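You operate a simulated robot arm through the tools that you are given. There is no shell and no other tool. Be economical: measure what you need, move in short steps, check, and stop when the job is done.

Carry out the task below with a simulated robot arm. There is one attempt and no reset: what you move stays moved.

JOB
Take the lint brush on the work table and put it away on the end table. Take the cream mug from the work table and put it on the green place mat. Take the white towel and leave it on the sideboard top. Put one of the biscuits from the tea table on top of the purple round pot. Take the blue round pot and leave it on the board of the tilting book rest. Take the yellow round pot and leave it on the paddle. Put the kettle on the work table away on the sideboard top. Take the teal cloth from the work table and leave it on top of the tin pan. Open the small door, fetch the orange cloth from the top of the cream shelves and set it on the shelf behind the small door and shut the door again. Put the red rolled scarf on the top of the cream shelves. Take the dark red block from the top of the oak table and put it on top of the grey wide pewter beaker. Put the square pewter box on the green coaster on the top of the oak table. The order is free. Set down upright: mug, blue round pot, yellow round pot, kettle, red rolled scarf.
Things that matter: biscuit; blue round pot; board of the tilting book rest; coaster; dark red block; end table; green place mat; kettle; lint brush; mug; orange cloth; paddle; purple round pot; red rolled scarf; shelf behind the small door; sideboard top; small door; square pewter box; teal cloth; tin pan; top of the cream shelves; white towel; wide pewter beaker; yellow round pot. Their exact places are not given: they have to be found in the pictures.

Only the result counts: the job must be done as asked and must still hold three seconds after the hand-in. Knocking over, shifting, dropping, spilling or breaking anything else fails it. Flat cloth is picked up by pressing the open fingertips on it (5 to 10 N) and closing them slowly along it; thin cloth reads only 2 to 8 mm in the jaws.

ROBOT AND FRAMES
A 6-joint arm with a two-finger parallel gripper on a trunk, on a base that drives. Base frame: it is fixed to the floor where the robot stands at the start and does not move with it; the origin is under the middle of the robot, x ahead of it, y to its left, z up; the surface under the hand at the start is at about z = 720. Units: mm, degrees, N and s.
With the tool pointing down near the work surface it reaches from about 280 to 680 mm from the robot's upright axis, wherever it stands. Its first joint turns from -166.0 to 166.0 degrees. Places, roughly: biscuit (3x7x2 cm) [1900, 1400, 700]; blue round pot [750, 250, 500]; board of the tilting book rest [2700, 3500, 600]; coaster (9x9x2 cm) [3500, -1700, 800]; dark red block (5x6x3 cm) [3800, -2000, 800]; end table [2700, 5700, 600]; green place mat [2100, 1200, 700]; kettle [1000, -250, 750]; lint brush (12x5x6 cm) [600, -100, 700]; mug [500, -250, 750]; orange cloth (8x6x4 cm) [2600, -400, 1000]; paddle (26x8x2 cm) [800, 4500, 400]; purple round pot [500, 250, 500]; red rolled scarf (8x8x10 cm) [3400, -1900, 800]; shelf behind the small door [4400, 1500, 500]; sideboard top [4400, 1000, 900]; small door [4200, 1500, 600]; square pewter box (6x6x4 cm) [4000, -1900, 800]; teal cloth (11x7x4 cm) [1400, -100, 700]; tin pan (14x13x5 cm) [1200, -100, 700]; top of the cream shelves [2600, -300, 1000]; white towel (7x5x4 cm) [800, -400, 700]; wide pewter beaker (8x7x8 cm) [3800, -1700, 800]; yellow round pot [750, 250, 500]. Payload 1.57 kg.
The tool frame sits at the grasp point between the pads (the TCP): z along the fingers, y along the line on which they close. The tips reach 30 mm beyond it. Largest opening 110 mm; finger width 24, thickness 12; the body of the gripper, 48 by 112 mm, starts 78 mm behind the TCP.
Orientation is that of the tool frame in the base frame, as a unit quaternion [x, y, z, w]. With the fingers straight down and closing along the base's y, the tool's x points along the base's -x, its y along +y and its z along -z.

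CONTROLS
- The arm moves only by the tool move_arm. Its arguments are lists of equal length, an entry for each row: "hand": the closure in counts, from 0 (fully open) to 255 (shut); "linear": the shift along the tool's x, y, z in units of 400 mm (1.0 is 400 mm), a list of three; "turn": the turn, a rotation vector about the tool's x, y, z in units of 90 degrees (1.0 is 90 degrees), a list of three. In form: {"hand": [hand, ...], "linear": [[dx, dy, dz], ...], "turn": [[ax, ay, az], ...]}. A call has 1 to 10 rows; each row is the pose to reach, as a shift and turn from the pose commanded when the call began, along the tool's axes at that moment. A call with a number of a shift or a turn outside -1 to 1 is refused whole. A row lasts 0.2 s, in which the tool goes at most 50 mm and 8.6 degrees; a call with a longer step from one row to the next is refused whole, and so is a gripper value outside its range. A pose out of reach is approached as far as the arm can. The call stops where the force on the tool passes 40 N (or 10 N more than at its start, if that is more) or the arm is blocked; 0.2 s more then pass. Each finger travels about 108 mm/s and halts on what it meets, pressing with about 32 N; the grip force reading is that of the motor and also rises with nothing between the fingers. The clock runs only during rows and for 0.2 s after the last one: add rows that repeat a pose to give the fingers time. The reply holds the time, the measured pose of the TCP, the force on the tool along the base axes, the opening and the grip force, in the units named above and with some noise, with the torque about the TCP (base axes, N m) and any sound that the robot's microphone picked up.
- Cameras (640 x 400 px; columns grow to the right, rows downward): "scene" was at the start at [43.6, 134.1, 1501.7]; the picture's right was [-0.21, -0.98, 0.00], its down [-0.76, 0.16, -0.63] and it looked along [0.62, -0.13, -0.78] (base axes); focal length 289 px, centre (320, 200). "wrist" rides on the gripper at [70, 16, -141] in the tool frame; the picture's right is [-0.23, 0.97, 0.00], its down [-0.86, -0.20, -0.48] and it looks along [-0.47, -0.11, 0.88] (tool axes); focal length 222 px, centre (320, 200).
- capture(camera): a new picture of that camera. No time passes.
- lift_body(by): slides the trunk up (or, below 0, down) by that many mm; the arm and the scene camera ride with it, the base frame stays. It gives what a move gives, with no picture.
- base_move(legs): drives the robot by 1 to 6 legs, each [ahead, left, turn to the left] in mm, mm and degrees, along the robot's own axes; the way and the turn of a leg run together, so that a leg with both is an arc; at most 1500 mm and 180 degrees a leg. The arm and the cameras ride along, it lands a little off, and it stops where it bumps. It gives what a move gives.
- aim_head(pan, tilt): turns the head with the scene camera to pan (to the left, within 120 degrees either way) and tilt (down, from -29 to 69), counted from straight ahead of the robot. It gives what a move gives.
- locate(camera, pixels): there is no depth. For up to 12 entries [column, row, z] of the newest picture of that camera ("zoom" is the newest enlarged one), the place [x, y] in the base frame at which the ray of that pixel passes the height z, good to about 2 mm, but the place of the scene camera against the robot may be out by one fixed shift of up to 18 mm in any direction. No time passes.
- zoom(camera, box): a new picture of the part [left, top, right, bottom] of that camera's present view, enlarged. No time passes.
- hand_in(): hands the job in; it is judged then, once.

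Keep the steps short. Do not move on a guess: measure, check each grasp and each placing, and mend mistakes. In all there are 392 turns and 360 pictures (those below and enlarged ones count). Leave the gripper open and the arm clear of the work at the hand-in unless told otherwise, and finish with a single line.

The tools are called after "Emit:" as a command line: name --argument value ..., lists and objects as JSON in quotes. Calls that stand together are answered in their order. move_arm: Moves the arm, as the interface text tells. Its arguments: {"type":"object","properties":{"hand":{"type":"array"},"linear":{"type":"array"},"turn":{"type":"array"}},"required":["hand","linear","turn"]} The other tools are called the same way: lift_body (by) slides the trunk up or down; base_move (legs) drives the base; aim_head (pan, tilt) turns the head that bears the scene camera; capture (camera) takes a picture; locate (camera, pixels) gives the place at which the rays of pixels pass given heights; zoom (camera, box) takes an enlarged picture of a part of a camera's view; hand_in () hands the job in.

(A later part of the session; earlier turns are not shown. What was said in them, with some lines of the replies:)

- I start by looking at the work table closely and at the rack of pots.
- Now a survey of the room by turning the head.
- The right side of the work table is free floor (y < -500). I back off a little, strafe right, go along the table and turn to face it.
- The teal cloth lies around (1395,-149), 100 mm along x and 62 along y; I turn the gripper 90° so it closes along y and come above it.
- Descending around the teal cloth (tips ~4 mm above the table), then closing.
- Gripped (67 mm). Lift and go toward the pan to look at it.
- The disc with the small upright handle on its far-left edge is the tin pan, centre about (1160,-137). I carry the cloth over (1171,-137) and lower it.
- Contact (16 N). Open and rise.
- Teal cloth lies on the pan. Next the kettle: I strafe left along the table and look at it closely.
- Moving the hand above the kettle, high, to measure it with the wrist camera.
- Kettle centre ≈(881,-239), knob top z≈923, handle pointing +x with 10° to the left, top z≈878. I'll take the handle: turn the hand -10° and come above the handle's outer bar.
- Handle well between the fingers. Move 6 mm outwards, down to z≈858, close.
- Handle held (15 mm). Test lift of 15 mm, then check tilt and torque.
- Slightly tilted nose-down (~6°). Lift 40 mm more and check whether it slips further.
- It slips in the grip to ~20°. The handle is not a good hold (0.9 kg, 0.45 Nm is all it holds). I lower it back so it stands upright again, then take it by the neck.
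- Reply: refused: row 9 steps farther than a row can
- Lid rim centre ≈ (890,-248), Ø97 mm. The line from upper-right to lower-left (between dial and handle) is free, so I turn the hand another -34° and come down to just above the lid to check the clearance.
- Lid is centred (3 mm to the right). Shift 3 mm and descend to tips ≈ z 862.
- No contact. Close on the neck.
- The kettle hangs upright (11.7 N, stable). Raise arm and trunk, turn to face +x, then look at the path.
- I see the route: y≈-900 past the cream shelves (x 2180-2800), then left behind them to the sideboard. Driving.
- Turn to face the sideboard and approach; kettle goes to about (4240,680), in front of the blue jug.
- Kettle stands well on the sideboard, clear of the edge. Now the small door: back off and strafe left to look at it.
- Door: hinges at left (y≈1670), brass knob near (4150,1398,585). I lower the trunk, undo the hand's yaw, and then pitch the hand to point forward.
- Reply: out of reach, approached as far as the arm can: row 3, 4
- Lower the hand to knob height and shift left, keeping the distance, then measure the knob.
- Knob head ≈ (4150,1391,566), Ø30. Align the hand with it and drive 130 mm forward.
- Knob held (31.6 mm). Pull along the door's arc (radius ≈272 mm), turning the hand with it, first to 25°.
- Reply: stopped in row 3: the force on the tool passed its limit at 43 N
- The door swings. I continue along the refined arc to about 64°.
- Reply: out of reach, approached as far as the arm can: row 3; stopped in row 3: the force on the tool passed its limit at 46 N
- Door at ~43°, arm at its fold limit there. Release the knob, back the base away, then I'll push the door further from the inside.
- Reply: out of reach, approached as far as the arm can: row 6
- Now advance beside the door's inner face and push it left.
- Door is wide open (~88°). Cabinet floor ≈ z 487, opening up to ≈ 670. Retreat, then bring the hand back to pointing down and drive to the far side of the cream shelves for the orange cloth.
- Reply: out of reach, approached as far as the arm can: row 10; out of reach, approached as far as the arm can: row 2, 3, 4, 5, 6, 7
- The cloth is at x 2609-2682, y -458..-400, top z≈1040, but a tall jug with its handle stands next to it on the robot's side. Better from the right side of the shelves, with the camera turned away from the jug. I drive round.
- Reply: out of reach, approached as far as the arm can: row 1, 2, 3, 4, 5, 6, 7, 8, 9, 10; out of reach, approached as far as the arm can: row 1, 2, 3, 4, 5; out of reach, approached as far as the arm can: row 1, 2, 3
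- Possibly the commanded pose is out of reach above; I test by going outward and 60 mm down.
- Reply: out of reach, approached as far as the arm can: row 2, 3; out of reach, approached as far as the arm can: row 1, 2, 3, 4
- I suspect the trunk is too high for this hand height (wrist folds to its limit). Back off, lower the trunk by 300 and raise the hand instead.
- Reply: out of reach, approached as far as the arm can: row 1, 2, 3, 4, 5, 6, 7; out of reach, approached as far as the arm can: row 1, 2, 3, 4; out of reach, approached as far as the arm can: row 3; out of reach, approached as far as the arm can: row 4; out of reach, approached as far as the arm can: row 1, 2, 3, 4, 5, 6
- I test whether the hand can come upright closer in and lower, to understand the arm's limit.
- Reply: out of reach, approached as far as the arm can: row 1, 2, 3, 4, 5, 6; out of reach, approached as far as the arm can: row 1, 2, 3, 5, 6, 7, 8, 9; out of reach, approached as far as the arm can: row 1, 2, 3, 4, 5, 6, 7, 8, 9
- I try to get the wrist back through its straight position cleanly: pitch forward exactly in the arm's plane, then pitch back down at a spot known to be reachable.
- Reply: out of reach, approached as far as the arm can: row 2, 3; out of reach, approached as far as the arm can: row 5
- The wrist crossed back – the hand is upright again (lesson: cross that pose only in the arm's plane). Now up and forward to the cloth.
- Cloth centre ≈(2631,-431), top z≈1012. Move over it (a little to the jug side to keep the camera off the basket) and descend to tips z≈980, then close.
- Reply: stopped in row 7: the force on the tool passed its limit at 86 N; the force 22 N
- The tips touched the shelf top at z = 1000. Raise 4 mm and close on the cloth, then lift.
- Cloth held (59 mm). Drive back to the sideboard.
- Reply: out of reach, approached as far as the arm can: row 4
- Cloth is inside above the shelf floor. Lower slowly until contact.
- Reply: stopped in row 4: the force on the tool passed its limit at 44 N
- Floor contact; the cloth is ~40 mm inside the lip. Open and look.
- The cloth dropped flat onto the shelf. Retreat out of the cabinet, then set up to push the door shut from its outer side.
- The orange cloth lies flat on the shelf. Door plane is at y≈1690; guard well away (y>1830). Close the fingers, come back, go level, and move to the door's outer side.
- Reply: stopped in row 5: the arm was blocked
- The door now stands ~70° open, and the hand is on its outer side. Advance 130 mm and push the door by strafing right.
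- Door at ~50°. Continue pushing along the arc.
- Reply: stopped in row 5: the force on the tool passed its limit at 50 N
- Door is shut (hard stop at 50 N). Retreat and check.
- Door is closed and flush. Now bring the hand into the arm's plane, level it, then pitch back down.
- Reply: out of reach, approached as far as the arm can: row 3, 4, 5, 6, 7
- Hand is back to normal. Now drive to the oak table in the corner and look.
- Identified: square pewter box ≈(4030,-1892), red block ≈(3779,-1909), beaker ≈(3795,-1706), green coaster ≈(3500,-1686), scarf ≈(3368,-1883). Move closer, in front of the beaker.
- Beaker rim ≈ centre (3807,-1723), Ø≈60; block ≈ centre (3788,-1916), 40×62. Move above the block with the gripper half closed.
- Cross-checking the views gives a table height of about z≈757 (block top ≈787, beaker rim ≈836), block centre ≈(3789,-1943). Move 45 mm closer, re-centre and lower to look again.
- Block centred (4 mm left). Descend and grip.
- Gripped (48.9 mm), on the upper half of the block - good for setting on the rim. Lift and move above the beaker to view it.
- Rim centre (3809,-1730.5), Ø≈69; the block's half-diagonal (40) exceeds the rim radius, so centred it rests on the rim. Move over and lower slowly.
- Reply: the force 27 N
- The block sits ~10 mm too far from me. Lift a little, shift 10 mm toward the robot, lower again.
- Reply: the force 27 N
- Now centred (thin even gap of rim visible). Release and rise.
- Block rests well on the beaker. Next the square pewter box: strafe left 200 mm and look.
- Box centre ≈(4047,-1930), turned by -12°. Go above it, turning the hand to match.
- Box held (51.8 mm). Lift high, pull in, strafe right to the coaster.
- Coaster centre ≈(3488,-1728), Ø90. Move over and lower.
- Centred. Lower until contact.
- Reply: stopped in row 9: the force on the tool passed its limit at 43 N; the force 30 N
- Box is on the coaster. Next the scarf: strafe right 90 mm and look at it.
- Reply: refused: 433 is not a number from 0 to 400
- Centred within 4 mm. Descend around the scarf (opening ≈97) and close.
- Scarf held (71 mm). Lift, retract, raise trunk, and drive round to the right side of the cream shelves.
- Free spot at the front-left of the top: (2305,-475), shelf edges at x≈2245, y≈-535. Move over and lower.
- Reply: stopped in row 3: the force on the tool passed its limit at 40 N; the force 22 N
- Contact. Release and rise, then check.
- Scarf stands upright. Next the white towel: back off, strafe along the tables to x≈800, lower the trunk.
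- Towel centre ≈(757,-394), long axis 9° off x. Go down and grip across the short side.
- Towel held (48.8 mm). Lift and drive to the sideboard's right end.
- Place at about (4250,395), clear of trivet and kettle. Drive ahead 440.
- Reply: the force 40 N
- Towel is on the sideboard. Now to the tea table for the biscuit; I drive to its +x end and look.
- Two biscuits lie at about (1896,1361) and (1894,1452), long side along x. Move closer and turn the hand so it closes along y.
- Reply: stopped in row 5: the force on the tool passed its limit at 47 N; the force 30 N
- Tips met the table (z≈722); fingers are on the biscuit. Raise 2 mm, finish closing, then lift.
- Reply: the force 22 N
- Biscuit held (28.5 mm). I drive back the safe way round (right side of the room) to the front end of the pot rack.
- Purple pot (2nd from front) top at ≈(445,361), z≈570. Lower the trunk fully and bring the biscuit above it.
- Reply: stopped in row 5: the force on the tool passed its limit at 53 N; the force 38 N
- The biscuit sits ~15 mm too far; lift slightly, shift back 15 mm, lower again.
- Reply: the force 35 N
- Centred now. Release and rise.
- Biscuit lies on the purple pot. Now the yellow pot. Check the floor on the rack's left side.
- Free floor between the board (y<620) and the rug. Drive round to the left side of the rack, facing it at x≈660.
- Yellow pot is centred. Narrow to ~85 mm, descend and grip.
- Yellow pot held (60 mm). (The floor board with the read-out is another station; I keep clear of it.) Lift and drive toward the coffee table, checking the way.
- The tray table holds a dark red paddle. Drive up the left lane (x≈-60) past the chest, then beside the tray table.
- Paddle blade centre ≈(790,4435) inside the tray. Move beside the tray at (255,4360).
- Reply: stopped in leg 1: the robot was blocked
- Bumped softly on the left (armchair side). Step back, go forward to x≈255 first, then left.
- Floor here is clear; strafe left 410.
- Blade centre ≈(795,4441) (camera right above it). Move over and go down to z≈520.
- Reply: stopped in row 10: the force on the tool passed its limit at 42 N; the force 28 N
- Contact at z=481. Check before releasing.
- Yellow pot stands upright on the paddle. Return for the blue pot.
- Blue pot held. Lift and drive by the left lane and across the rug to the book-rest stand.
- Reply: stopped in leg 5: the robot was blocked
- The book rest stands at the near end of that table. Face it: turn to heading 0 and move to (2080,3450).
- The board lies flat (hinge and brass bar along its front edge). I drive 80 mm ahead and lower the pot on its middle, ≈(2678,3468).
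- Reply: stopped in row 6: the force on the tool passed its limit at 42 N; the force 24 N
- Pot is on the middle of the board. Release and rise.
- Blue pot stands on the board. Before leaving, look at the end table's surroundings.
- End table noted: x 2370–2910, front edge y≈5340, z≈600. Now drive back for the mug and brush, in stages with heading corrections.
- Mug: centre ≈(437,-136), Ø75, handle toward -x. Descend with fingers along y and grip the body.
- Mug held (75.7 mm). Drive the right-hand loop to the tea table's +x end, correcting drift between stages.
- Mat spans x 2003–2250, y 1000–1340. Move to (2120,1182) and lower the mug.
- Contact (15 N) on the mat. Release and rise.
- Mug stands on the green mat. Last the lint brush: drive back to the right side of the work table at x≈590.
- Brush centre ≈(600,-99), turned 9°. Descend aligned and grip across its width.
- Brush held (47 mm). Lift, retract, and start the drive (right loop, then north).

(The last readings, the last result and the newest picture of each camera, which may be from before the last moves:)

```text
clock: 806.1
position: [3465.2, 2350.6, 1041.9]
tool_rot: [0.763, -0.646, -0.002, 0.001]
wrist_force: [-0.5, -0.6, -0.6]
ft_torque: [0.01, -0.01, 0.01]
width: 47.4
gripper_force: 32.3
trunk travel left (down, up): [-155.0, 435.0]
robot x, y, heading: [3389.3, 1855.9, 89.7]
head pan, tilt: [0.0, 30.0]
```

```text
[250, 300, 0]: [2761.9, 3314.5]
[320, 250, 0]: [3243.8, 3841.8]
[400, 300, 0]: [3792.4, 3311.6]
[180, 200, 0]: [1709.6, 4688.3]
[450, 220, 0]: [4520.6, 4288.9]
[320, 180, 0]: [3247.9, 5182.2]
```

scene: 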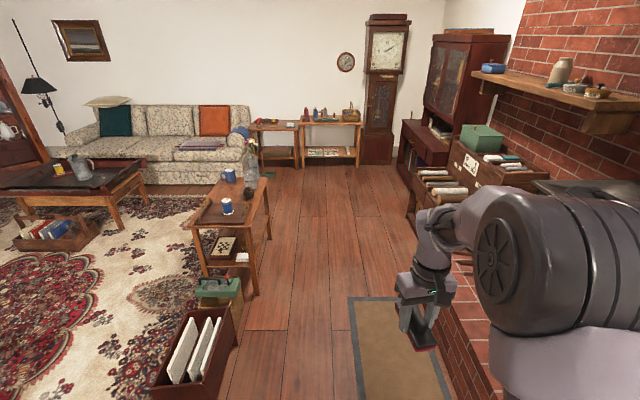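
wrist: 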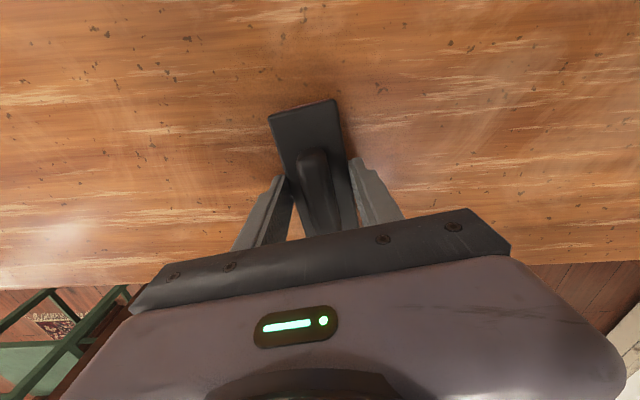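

Emit:
base_move --legs '[[0, 70, 0.3], [1400, 0, 0], [1340, 0, 0], [0, 620, 0]]'

Emit:
aim_head --pan 5 --tilt 40

Emit:
capture --camera "scene"

```text
clock: 823.2
position: [2775.8, 5107.4, 1041.7]
tool_rot: [0.767, -0.642, -0.001, 0.0]
wrist_force: [0.2, 0.3, -1.1]
ft_torque: [-0.02, -0.01, 0.04]
width: 47.3
gripper_force: 32.1
trunk travel left (down, up): [-155.0, 435.0]
robot x, y, heading: [2708.1, 4616.0, 90.5]
head pan, tilt: [0.0, 30.0]
```

```text
clock: 823.9
position: [2775.9, 5106.7, 1040.8]
tool_rot: [0.766, -0.643, -0.002, 0.001]
wrist_force: [-0.5, -0.2, -0.9]
ft_torque: [0.0, 0.01, -0.04]
width: 47.2
gripper_force: 31.6
trunk travel left (down, up): [-155.0, 435.0]
robot x, y, heading: [2708.3, 4614.5, 90.4]
head pan, tilt: [5.0, 40.0]
```

```text
89 pictures are left
```

scene: 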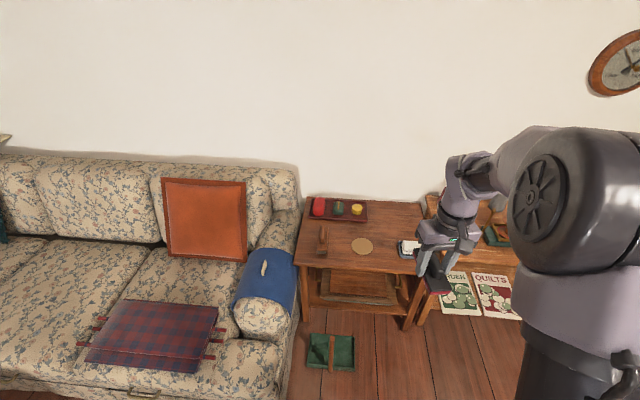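

Emit:
zoom --camera "scene" --box '[280, 190, 450, 310]'

Emit:
locate --camera "scene" --pixels '[[362, 245, 600], [322, 240, 600], [410, 250, 600], [298, 266, 600], [418, 274, 600], [370, 262, 600], [385, 225, 600], [425, 205, 600], [330, 350, 0], [310, 370, 0]]'

```text
3.33 times, centred on (365, 250) of scene
```

zoom: 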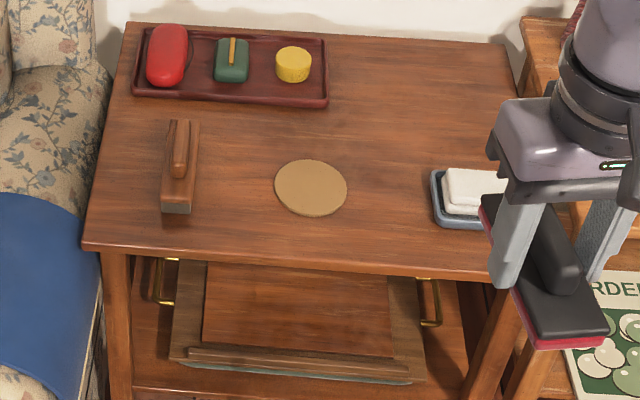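

```text
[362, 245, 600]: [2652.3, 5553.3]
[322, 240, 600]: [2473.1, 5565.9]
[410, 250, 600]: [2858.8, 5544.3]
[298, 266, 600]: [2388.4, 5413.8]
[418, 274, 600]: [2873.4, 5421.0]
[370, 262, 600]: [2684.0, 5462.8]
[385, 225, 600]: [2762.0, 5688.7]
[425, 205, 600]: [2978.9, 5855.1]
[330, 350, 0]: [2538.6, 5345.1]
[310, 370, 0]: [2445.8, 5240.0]
```

Free spot on the end table between the tan disc (2652,5553) and the towel dish (x>2800): about (2750,5485). Lower the trunk and drive ahead 285.

Emit:
lift_body --by -145

Emit:
base_move --legs '[[285, 0, 0]]'

Emit:
capture --camera "wrist"

Emit:
locate --camera "wrist" --pixels '[[320, 20, 600], [320, 100, 600], [200, 100, 600], [450, 100, 600]]'

```text
clock: 825.6
position: [2777.2, 5107.9, 896.5]
tool_rot: [0.766, -0.643, -0.001, 0.0]
wrist_force: [-0.5, 0.1, -0.8]
ft_torque: [-0.01, 0.0, -0.02]
width: 47.3
gripper_force: 32.4
trunk travel left (down, up): [-10.0, 580.0]
robot x, y, heading: [2705.1, 4615.7, 90.2]
head pan, tilt: [5.0, 40.0]
```

```text
clock: 827.6
position: [2772.3, 5388.7, 897.1]
tool_rot: [0.767, -0.642, -0.001, 0.0]
wrist_force: [-0.3, -0.3, -1.2]
ft_torque: [0.04, 0.04, -0.02]
width: 47.2
gripper_force: 31.8
trunk travel left (down, up): [-10.0, 580.0]
robot x, y, heading: [2706.4, 4898.1, 90.7]
head pan, tilt: [5.0, 40.0]
```

```text
87 pictures are left
```

wrist: 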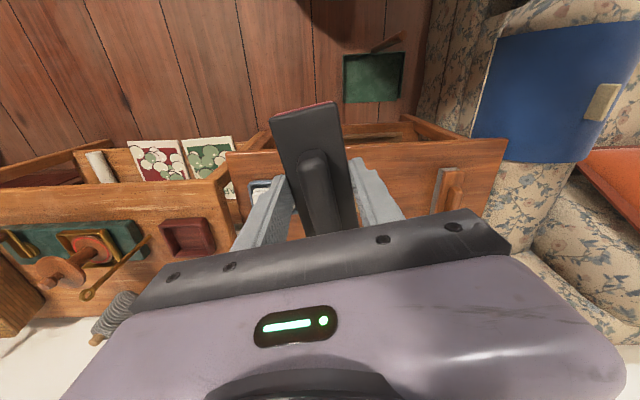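

```text
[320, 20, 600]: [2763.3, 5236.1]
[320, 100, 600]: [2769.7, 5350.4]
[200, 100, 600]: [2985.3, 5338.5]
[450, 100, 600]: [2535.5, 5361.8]
```

Emit:
move_arm --hand '[255, 255, 255, 255, 255, 255]' --linear '[[-0.08, 0.006, 0.03], [-0.16, 0.012, 0.06], [-0.247, 0.017, 0.1], [-0.247, 0.017, 0.21], [-0.247, 0.017, 0.32], [-0.247, 0.017, 0.42]]' --turn '[[0, 0, 0], [0, 0, 0], [0, 0, 0], [0, 0, 0], [0, 0, 0], [0, 0, 0]]'

Emit:
capture --camera "wrist"

Emit:
capture --camera "scene"

Emit:
zoom --camera "scene" --box '[280, 190, 450, 310]'

```text
clock: 829.0
position: [2748.5, 5483.1, 728.9]
tool_rot: [0.767, -0.642, 0.0, 0.0]
wrist_force: [0.1, 0.7, -0.2]
ft_torque: [0.01, 0.01, 0.0]
width: 47.5
gripper_force: 32.1
trunk travel left (down, up): [-10.0, 580.0]
robot x, y, heading: [2702.9, 4896.2, 90.8]
head pan, tilt: [5.0, 40.0]
```

```text
86 pictures are left
```

wrist: 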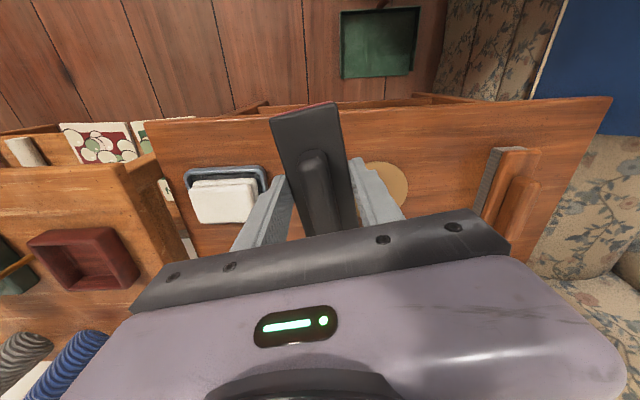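

```text
85 pictures are left
```

scene: 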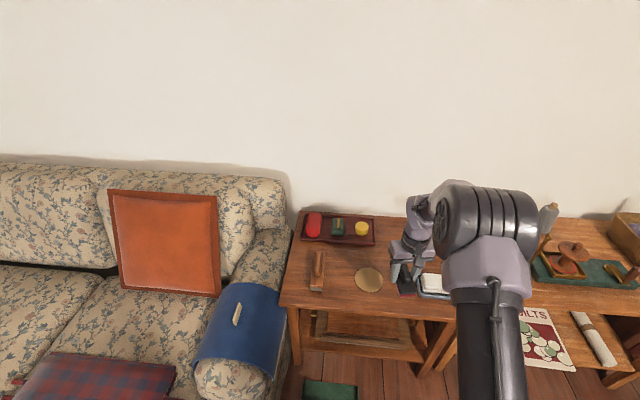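

```text
3.33 times, centred on (365, 250) of scene
```

zoom: 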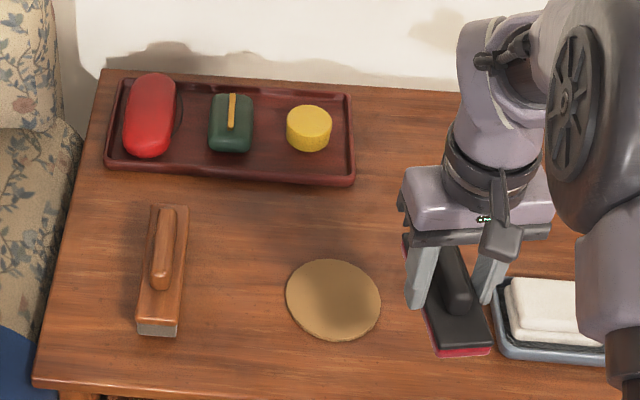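

Brush is centred in the gap (≈55 mm to either side). Lower.

Emit:
move_arm --hand '[255, 255, 255, 255, 255, 255, 255, 255, 255, 255]' --linear '[[0, 0, 0.06], [0, 0, 0.12], [0, 0, 0.16], [0, 0, 0.175], [0, 0, 0.19], [0, 0, 0.205], [0, 0, 0.22], [0, 0, 0.232], [0, 0, 0.244], [0, 0, 0.256]]' --turn '[[0, 0, 0], [0, 0, 0], [0, 0, 0], [0, 0, 0], [0, 0, 0], [0, 0, 0], [0, 0, 0], [0, 0, 0], [0, 0, 0], [0, 0, 0]]'

```text
clock: 831.2
position: [2748.5, 5485.8, 626.5]
tool_rot: [0.767, -0.641, -0.002, 0.0]
wrist_force: [0.1, 0.3, -1.0]
ft_torque: [0.03, -0.01, -0.03]
width: 47.4
gripper_force: 31.5
trunk travel left (down, up): [-10.0, 580.0]
robot x, y, heading: [2702.4, 4899.6, 90.7]
head pan, tilt: [5.0, 40.0]
```

Emit:
capture --camera "wrist"

Emit:
move_arm --hand '[255, 255, 255, 255, 255, 255, 255, 255]' --linear '[[0, 0, 0.012], [0, 0, 0.024], [0, 0, 0.036], [0, 0, 0.048], [0, 0, 0.06], [0, 0, 0.072], [0, 0, 0.084], [0, 0, 0.096]]' --turn '[[0, 0, 0], [0, 0, 0], [0, 0, 0], [0, 0, 0], [0, 0, 0], [0, 0, 0], [0, 0, 0], [0, 0, 0]]'

```text
83 pictures are left
```

wrist: 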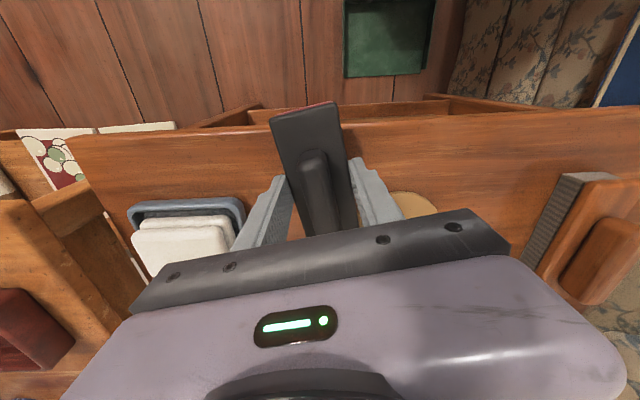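

```text
clock: 833.0
position: [2748.1, 5485.4, 595.0]
tool_rot: [0.768, -0.641, -0.003, -0.003]
wrist_force: [-0.5, -10.6, 29.3]
ft_torque: [-0.41, -0.04, -0.01]
width: 47.3
gripper_force: 31.9
trunk travel left (down, up): [-10.0, 580.0]
robot x, y, heading: [2700.5, 4893.8, 90.6]
head pan, tilt: [5.0, 40.0]
stopped in row 8: the force on the tool passed its limit at 62 N (the readings are from after the stop); the commanded pose is now the measured one
```

Emit:
capture --camera "wrist"

Emit:
zoom --camera "wrist" --box '[120, 60, 440, 250]'

Emit:
locate --camera "wrist" --pixels '[[400, 125, 560], [220, 140, 560], [305, 105, 580]]'

```text
82 pictures are left
```

wrist: 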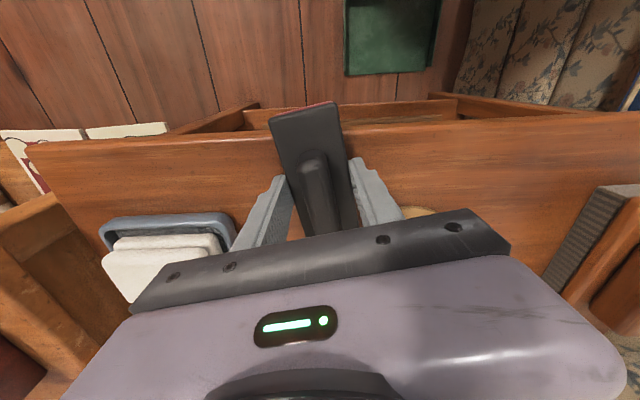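

```text
2.00 times, centred on (280, 155) of wrist
```

zoom: 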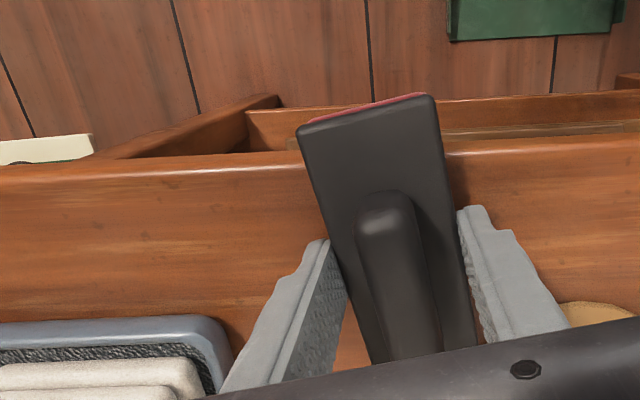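

```text
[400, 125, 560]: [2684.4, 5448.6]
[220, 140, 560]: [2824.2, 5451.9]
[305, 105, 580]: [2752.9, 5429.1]
```

Emit:
locate --camera "wrist" --pixels '[[234, 228, 575], [232, 240, 575], [402, 217, 562], [400, 212, 562]]'

Emit:
locate --camera "scene" --pixels '[[386, 281, 562], [368, 279, 562], [414, 286, 570], [415, 274, 570], [354, 279, 562]]'

```text
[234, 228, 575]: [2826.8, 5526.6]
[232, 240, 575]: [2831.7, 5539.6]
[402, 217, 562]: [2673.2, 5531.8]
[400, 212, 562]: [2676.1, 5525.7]
```

```text
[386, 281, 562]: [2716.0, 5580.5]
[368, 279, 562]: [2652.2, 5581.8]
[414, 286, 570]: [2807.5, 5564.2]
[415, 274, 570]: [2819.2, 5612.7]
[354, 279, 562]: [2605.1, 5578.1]
```

The table is at z≈560 and the brush overhangs its front edge (y≈5450) by 20 mm. Lift, shift 38 mm deeper and 12 mm right, lower again.

Emit:
move_arm --hand '[255, 255, 255, 255, 255, 255, 255, 255]' --linear '[[0, 0, -0.05], [-0.045, -0.023, -0.05], [-0.088, -0.046, -0.05], [-0.088, -0.046, -0.035], [-0.088, -0.046, -0.022], [-0.088, -0.046, -0.012], [-0.088, -0.046, -0.004], [-0.088, -0.046, 0.0]]' --turn '[[0, 0, 0], [0, 0, 0], [0, 0, 0], [0, 0, 0], [0, 0, 0], [0, 0, 0], [0, 0, 0], [0, 0, 0]]'

Emit:
capture --camera "wrist"

Emit:
zoom --camera "wrist" --box '[120, 60, 440, 250]'

```text
clock: 834.8
position: [2757.4, 5523.5, 594.4]
tool_rot: [0.767, -0.641, -0.005, -0.004]
wrist_force: [-2.7, 1.0, 27.1]
ft_torque: [-0.68, 0.02, -0.01]
width: 47.4
gripper_force: 32.0
trunk travel left (down, up): [-10.0, 580.0]
robot x, y, heading: [2704.9, 4898.0, 90.6]
head pan, tilt: [5.0, 40.0]
```

```text
80 pictures are left
```

wrist: 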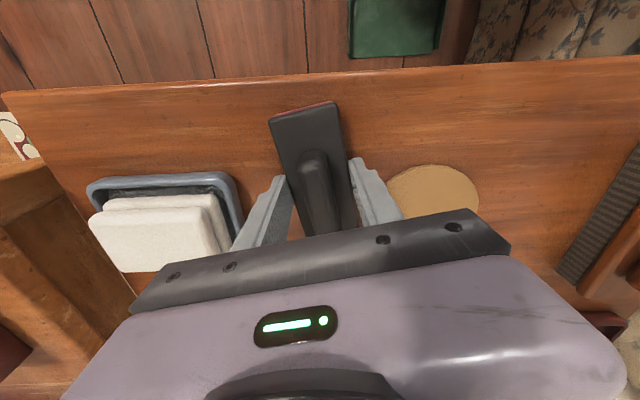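

```text
2.00 times, centred on (280, 155) of wrist
```

zoom: 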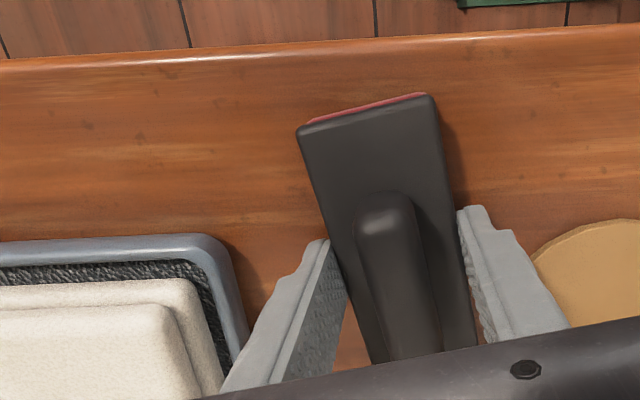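

Fully on the table now. Open just a little (≈57 mm) and rise straight up.

Emit:
move_arm --hand '[140, 122, 122, 122, 122, 122, 122, 122, 122]' --linear '[[0, 0, -0.004], [0, 0, -0.006], [0, 0, -0.006], [0, 0, -0.08], [0, 0, -0.18], [0, 0, -0.3], [0, 0, -0.42], [0, 0, -0.54], [0, 0, -0.66]]' --turn '[[0, 0, 0], [0, 0, 0], [0, 0, 0], [0, 0, 0], [0, 0, 0], [0, 0, 0], [0, 0, 0], [0, 0, 0], [0, 0, 0]]'

Emit:
capture --camera "wrist"

Emit:
base_move --legs '[[-300, 0, 0]]'

Emit:
capture --camera "scene"

Emit:
zoom --camera "scene" --box '[280, 190, 450, 310]'

```text
clock: 836.8
position: [2757.8, 5522.2, 856.7]
tool_rot: [0.767, -0.641, -0.002, -0.002]
wrist_force: [0.0, 0.4, -0.1]
ft_torque: [-0.02, -0.01, -0.01]
width: 57.3
gripper_force: 0.1
trunk travel left (down, up): [-10.0, 580.0]
robot x, y, heading: [2704.3, 4899.2, 90.5]
head pan, tilt: [5.0, 40.0]
```

```text
78 pictures are left
```

wrist: 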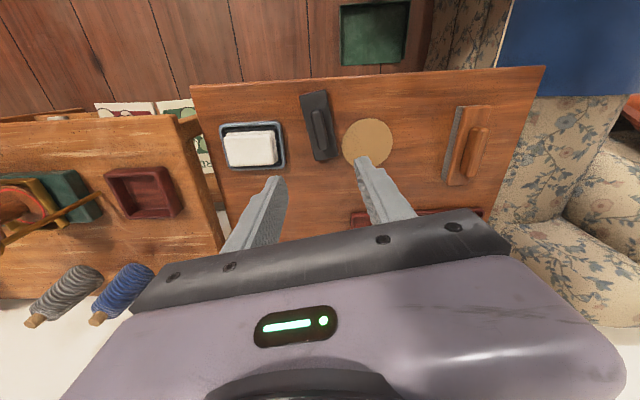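

```text
clock: 838.9
position: [2759.3, 5220.4, 857.1]
tool_rot: [0.768, -0.641, -0.002, -0.002]
wrist_force: [0.5, 0.9, 0.5]
ft_torque: [-0.01, 0.0, 0.01]
width: 57.3
gripper_force: 0.1
trunk travel left (down, up): [-10.0, 580.0]
robot x, y, heading: [2705.0, 4593.0, 90.9]
head pan, tilt: [5.0, 40.0]
```

```text
77 pictures are left
```

scene: 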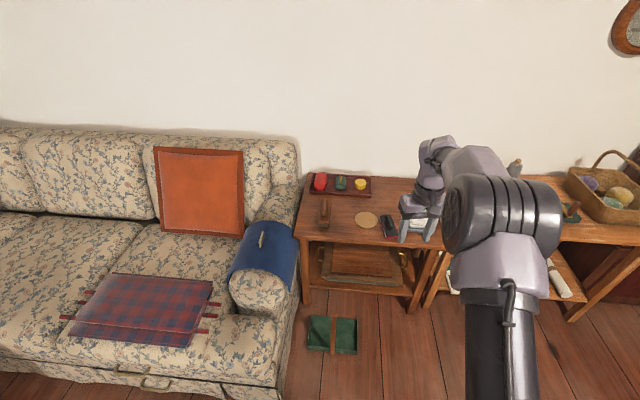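

```text
3.33 times, centred on (365, 250) of scene
```

zoom: 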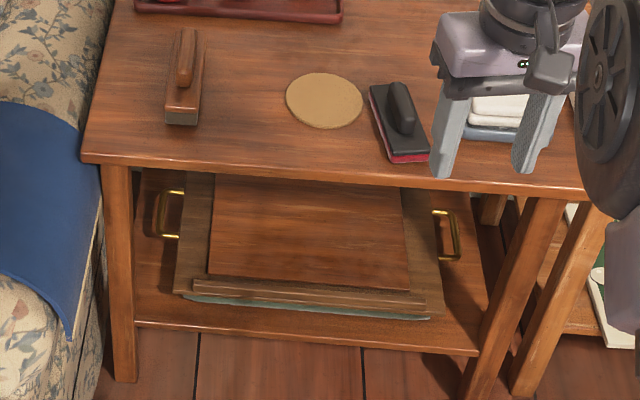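

All placed. A last look toward the tray table and the book rest before handing in; gripper opened.

Emit:
move_arm --hand '[0, 0, 0]' --linear '[[0, 0, -0.05], [0, 0, -0.1], [0, 0, -0.1]]' --turn '[[0, 0, 0], [0, 0, 0], [0, 0, 0]]'

Emit:
aim_head --pan 105 --tilt 25

Emit:
capture --camera "scene"

Emit:
zoom --camera "scene" --box '[150, 60, 450, 250]'

```text
clock: 839.6
position: [2760.7, 5219.8, 897.1]
tool_rot: [0.767, -0.641, -0.003, -0.002]
wrist_force: [-0.3, -0.6, -0.5]
ft_torque: [0.01, 0.02, 0.03]
width: 110.0
gripper_force: 0.1
trunk travel left (down, up): [-10.0, 580.0]
robot x, y, heading: [2707.0, 4593.0, 90.7]
head pan, tilt: [5.0, 40.0]
```

```text
clock: 841.4
position: [2760.3, 5219.0, 896.9]
tool_rot: [0.767, -0.642, -0.001, -0.002]
wrist_force: [-0.4, -0.6, -0.2]
ft_torque: [-0.03, 0.03, -0.02]
width: 110.0
gripper_force: 0.1
trunk travel left (down, up): [-10.0, 580.0]
robot x, y, heading: [2707.6, 4595.8, 90.6]
head pan, tilt: [105.0, 25.0]
```

```text
75 pictures are left
```

scene: 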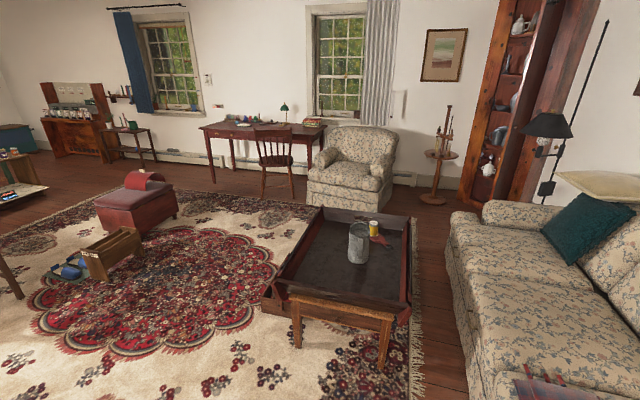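

```text
2.11 times, centred on (300, 155) of scene
```

zoom: 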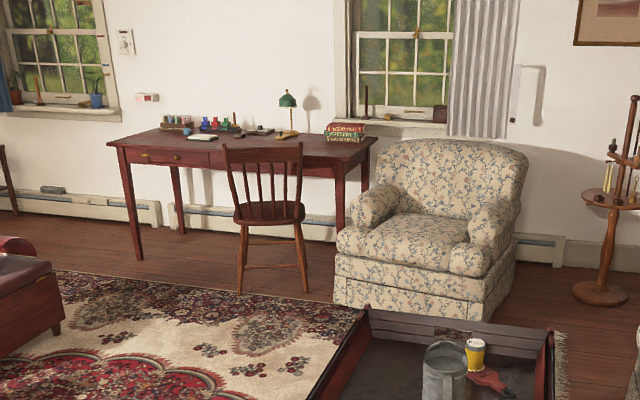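

The yellow pot still stands on the paddle and the furniture looks in order, so I hand in.

Emit:
hand_in

```text
The job is handed in.
```

All twelve placements are done and the job is handed in; the base bumped lightly near the armchair and once near the desk chair on the way, and neither looked moved in the last picture.
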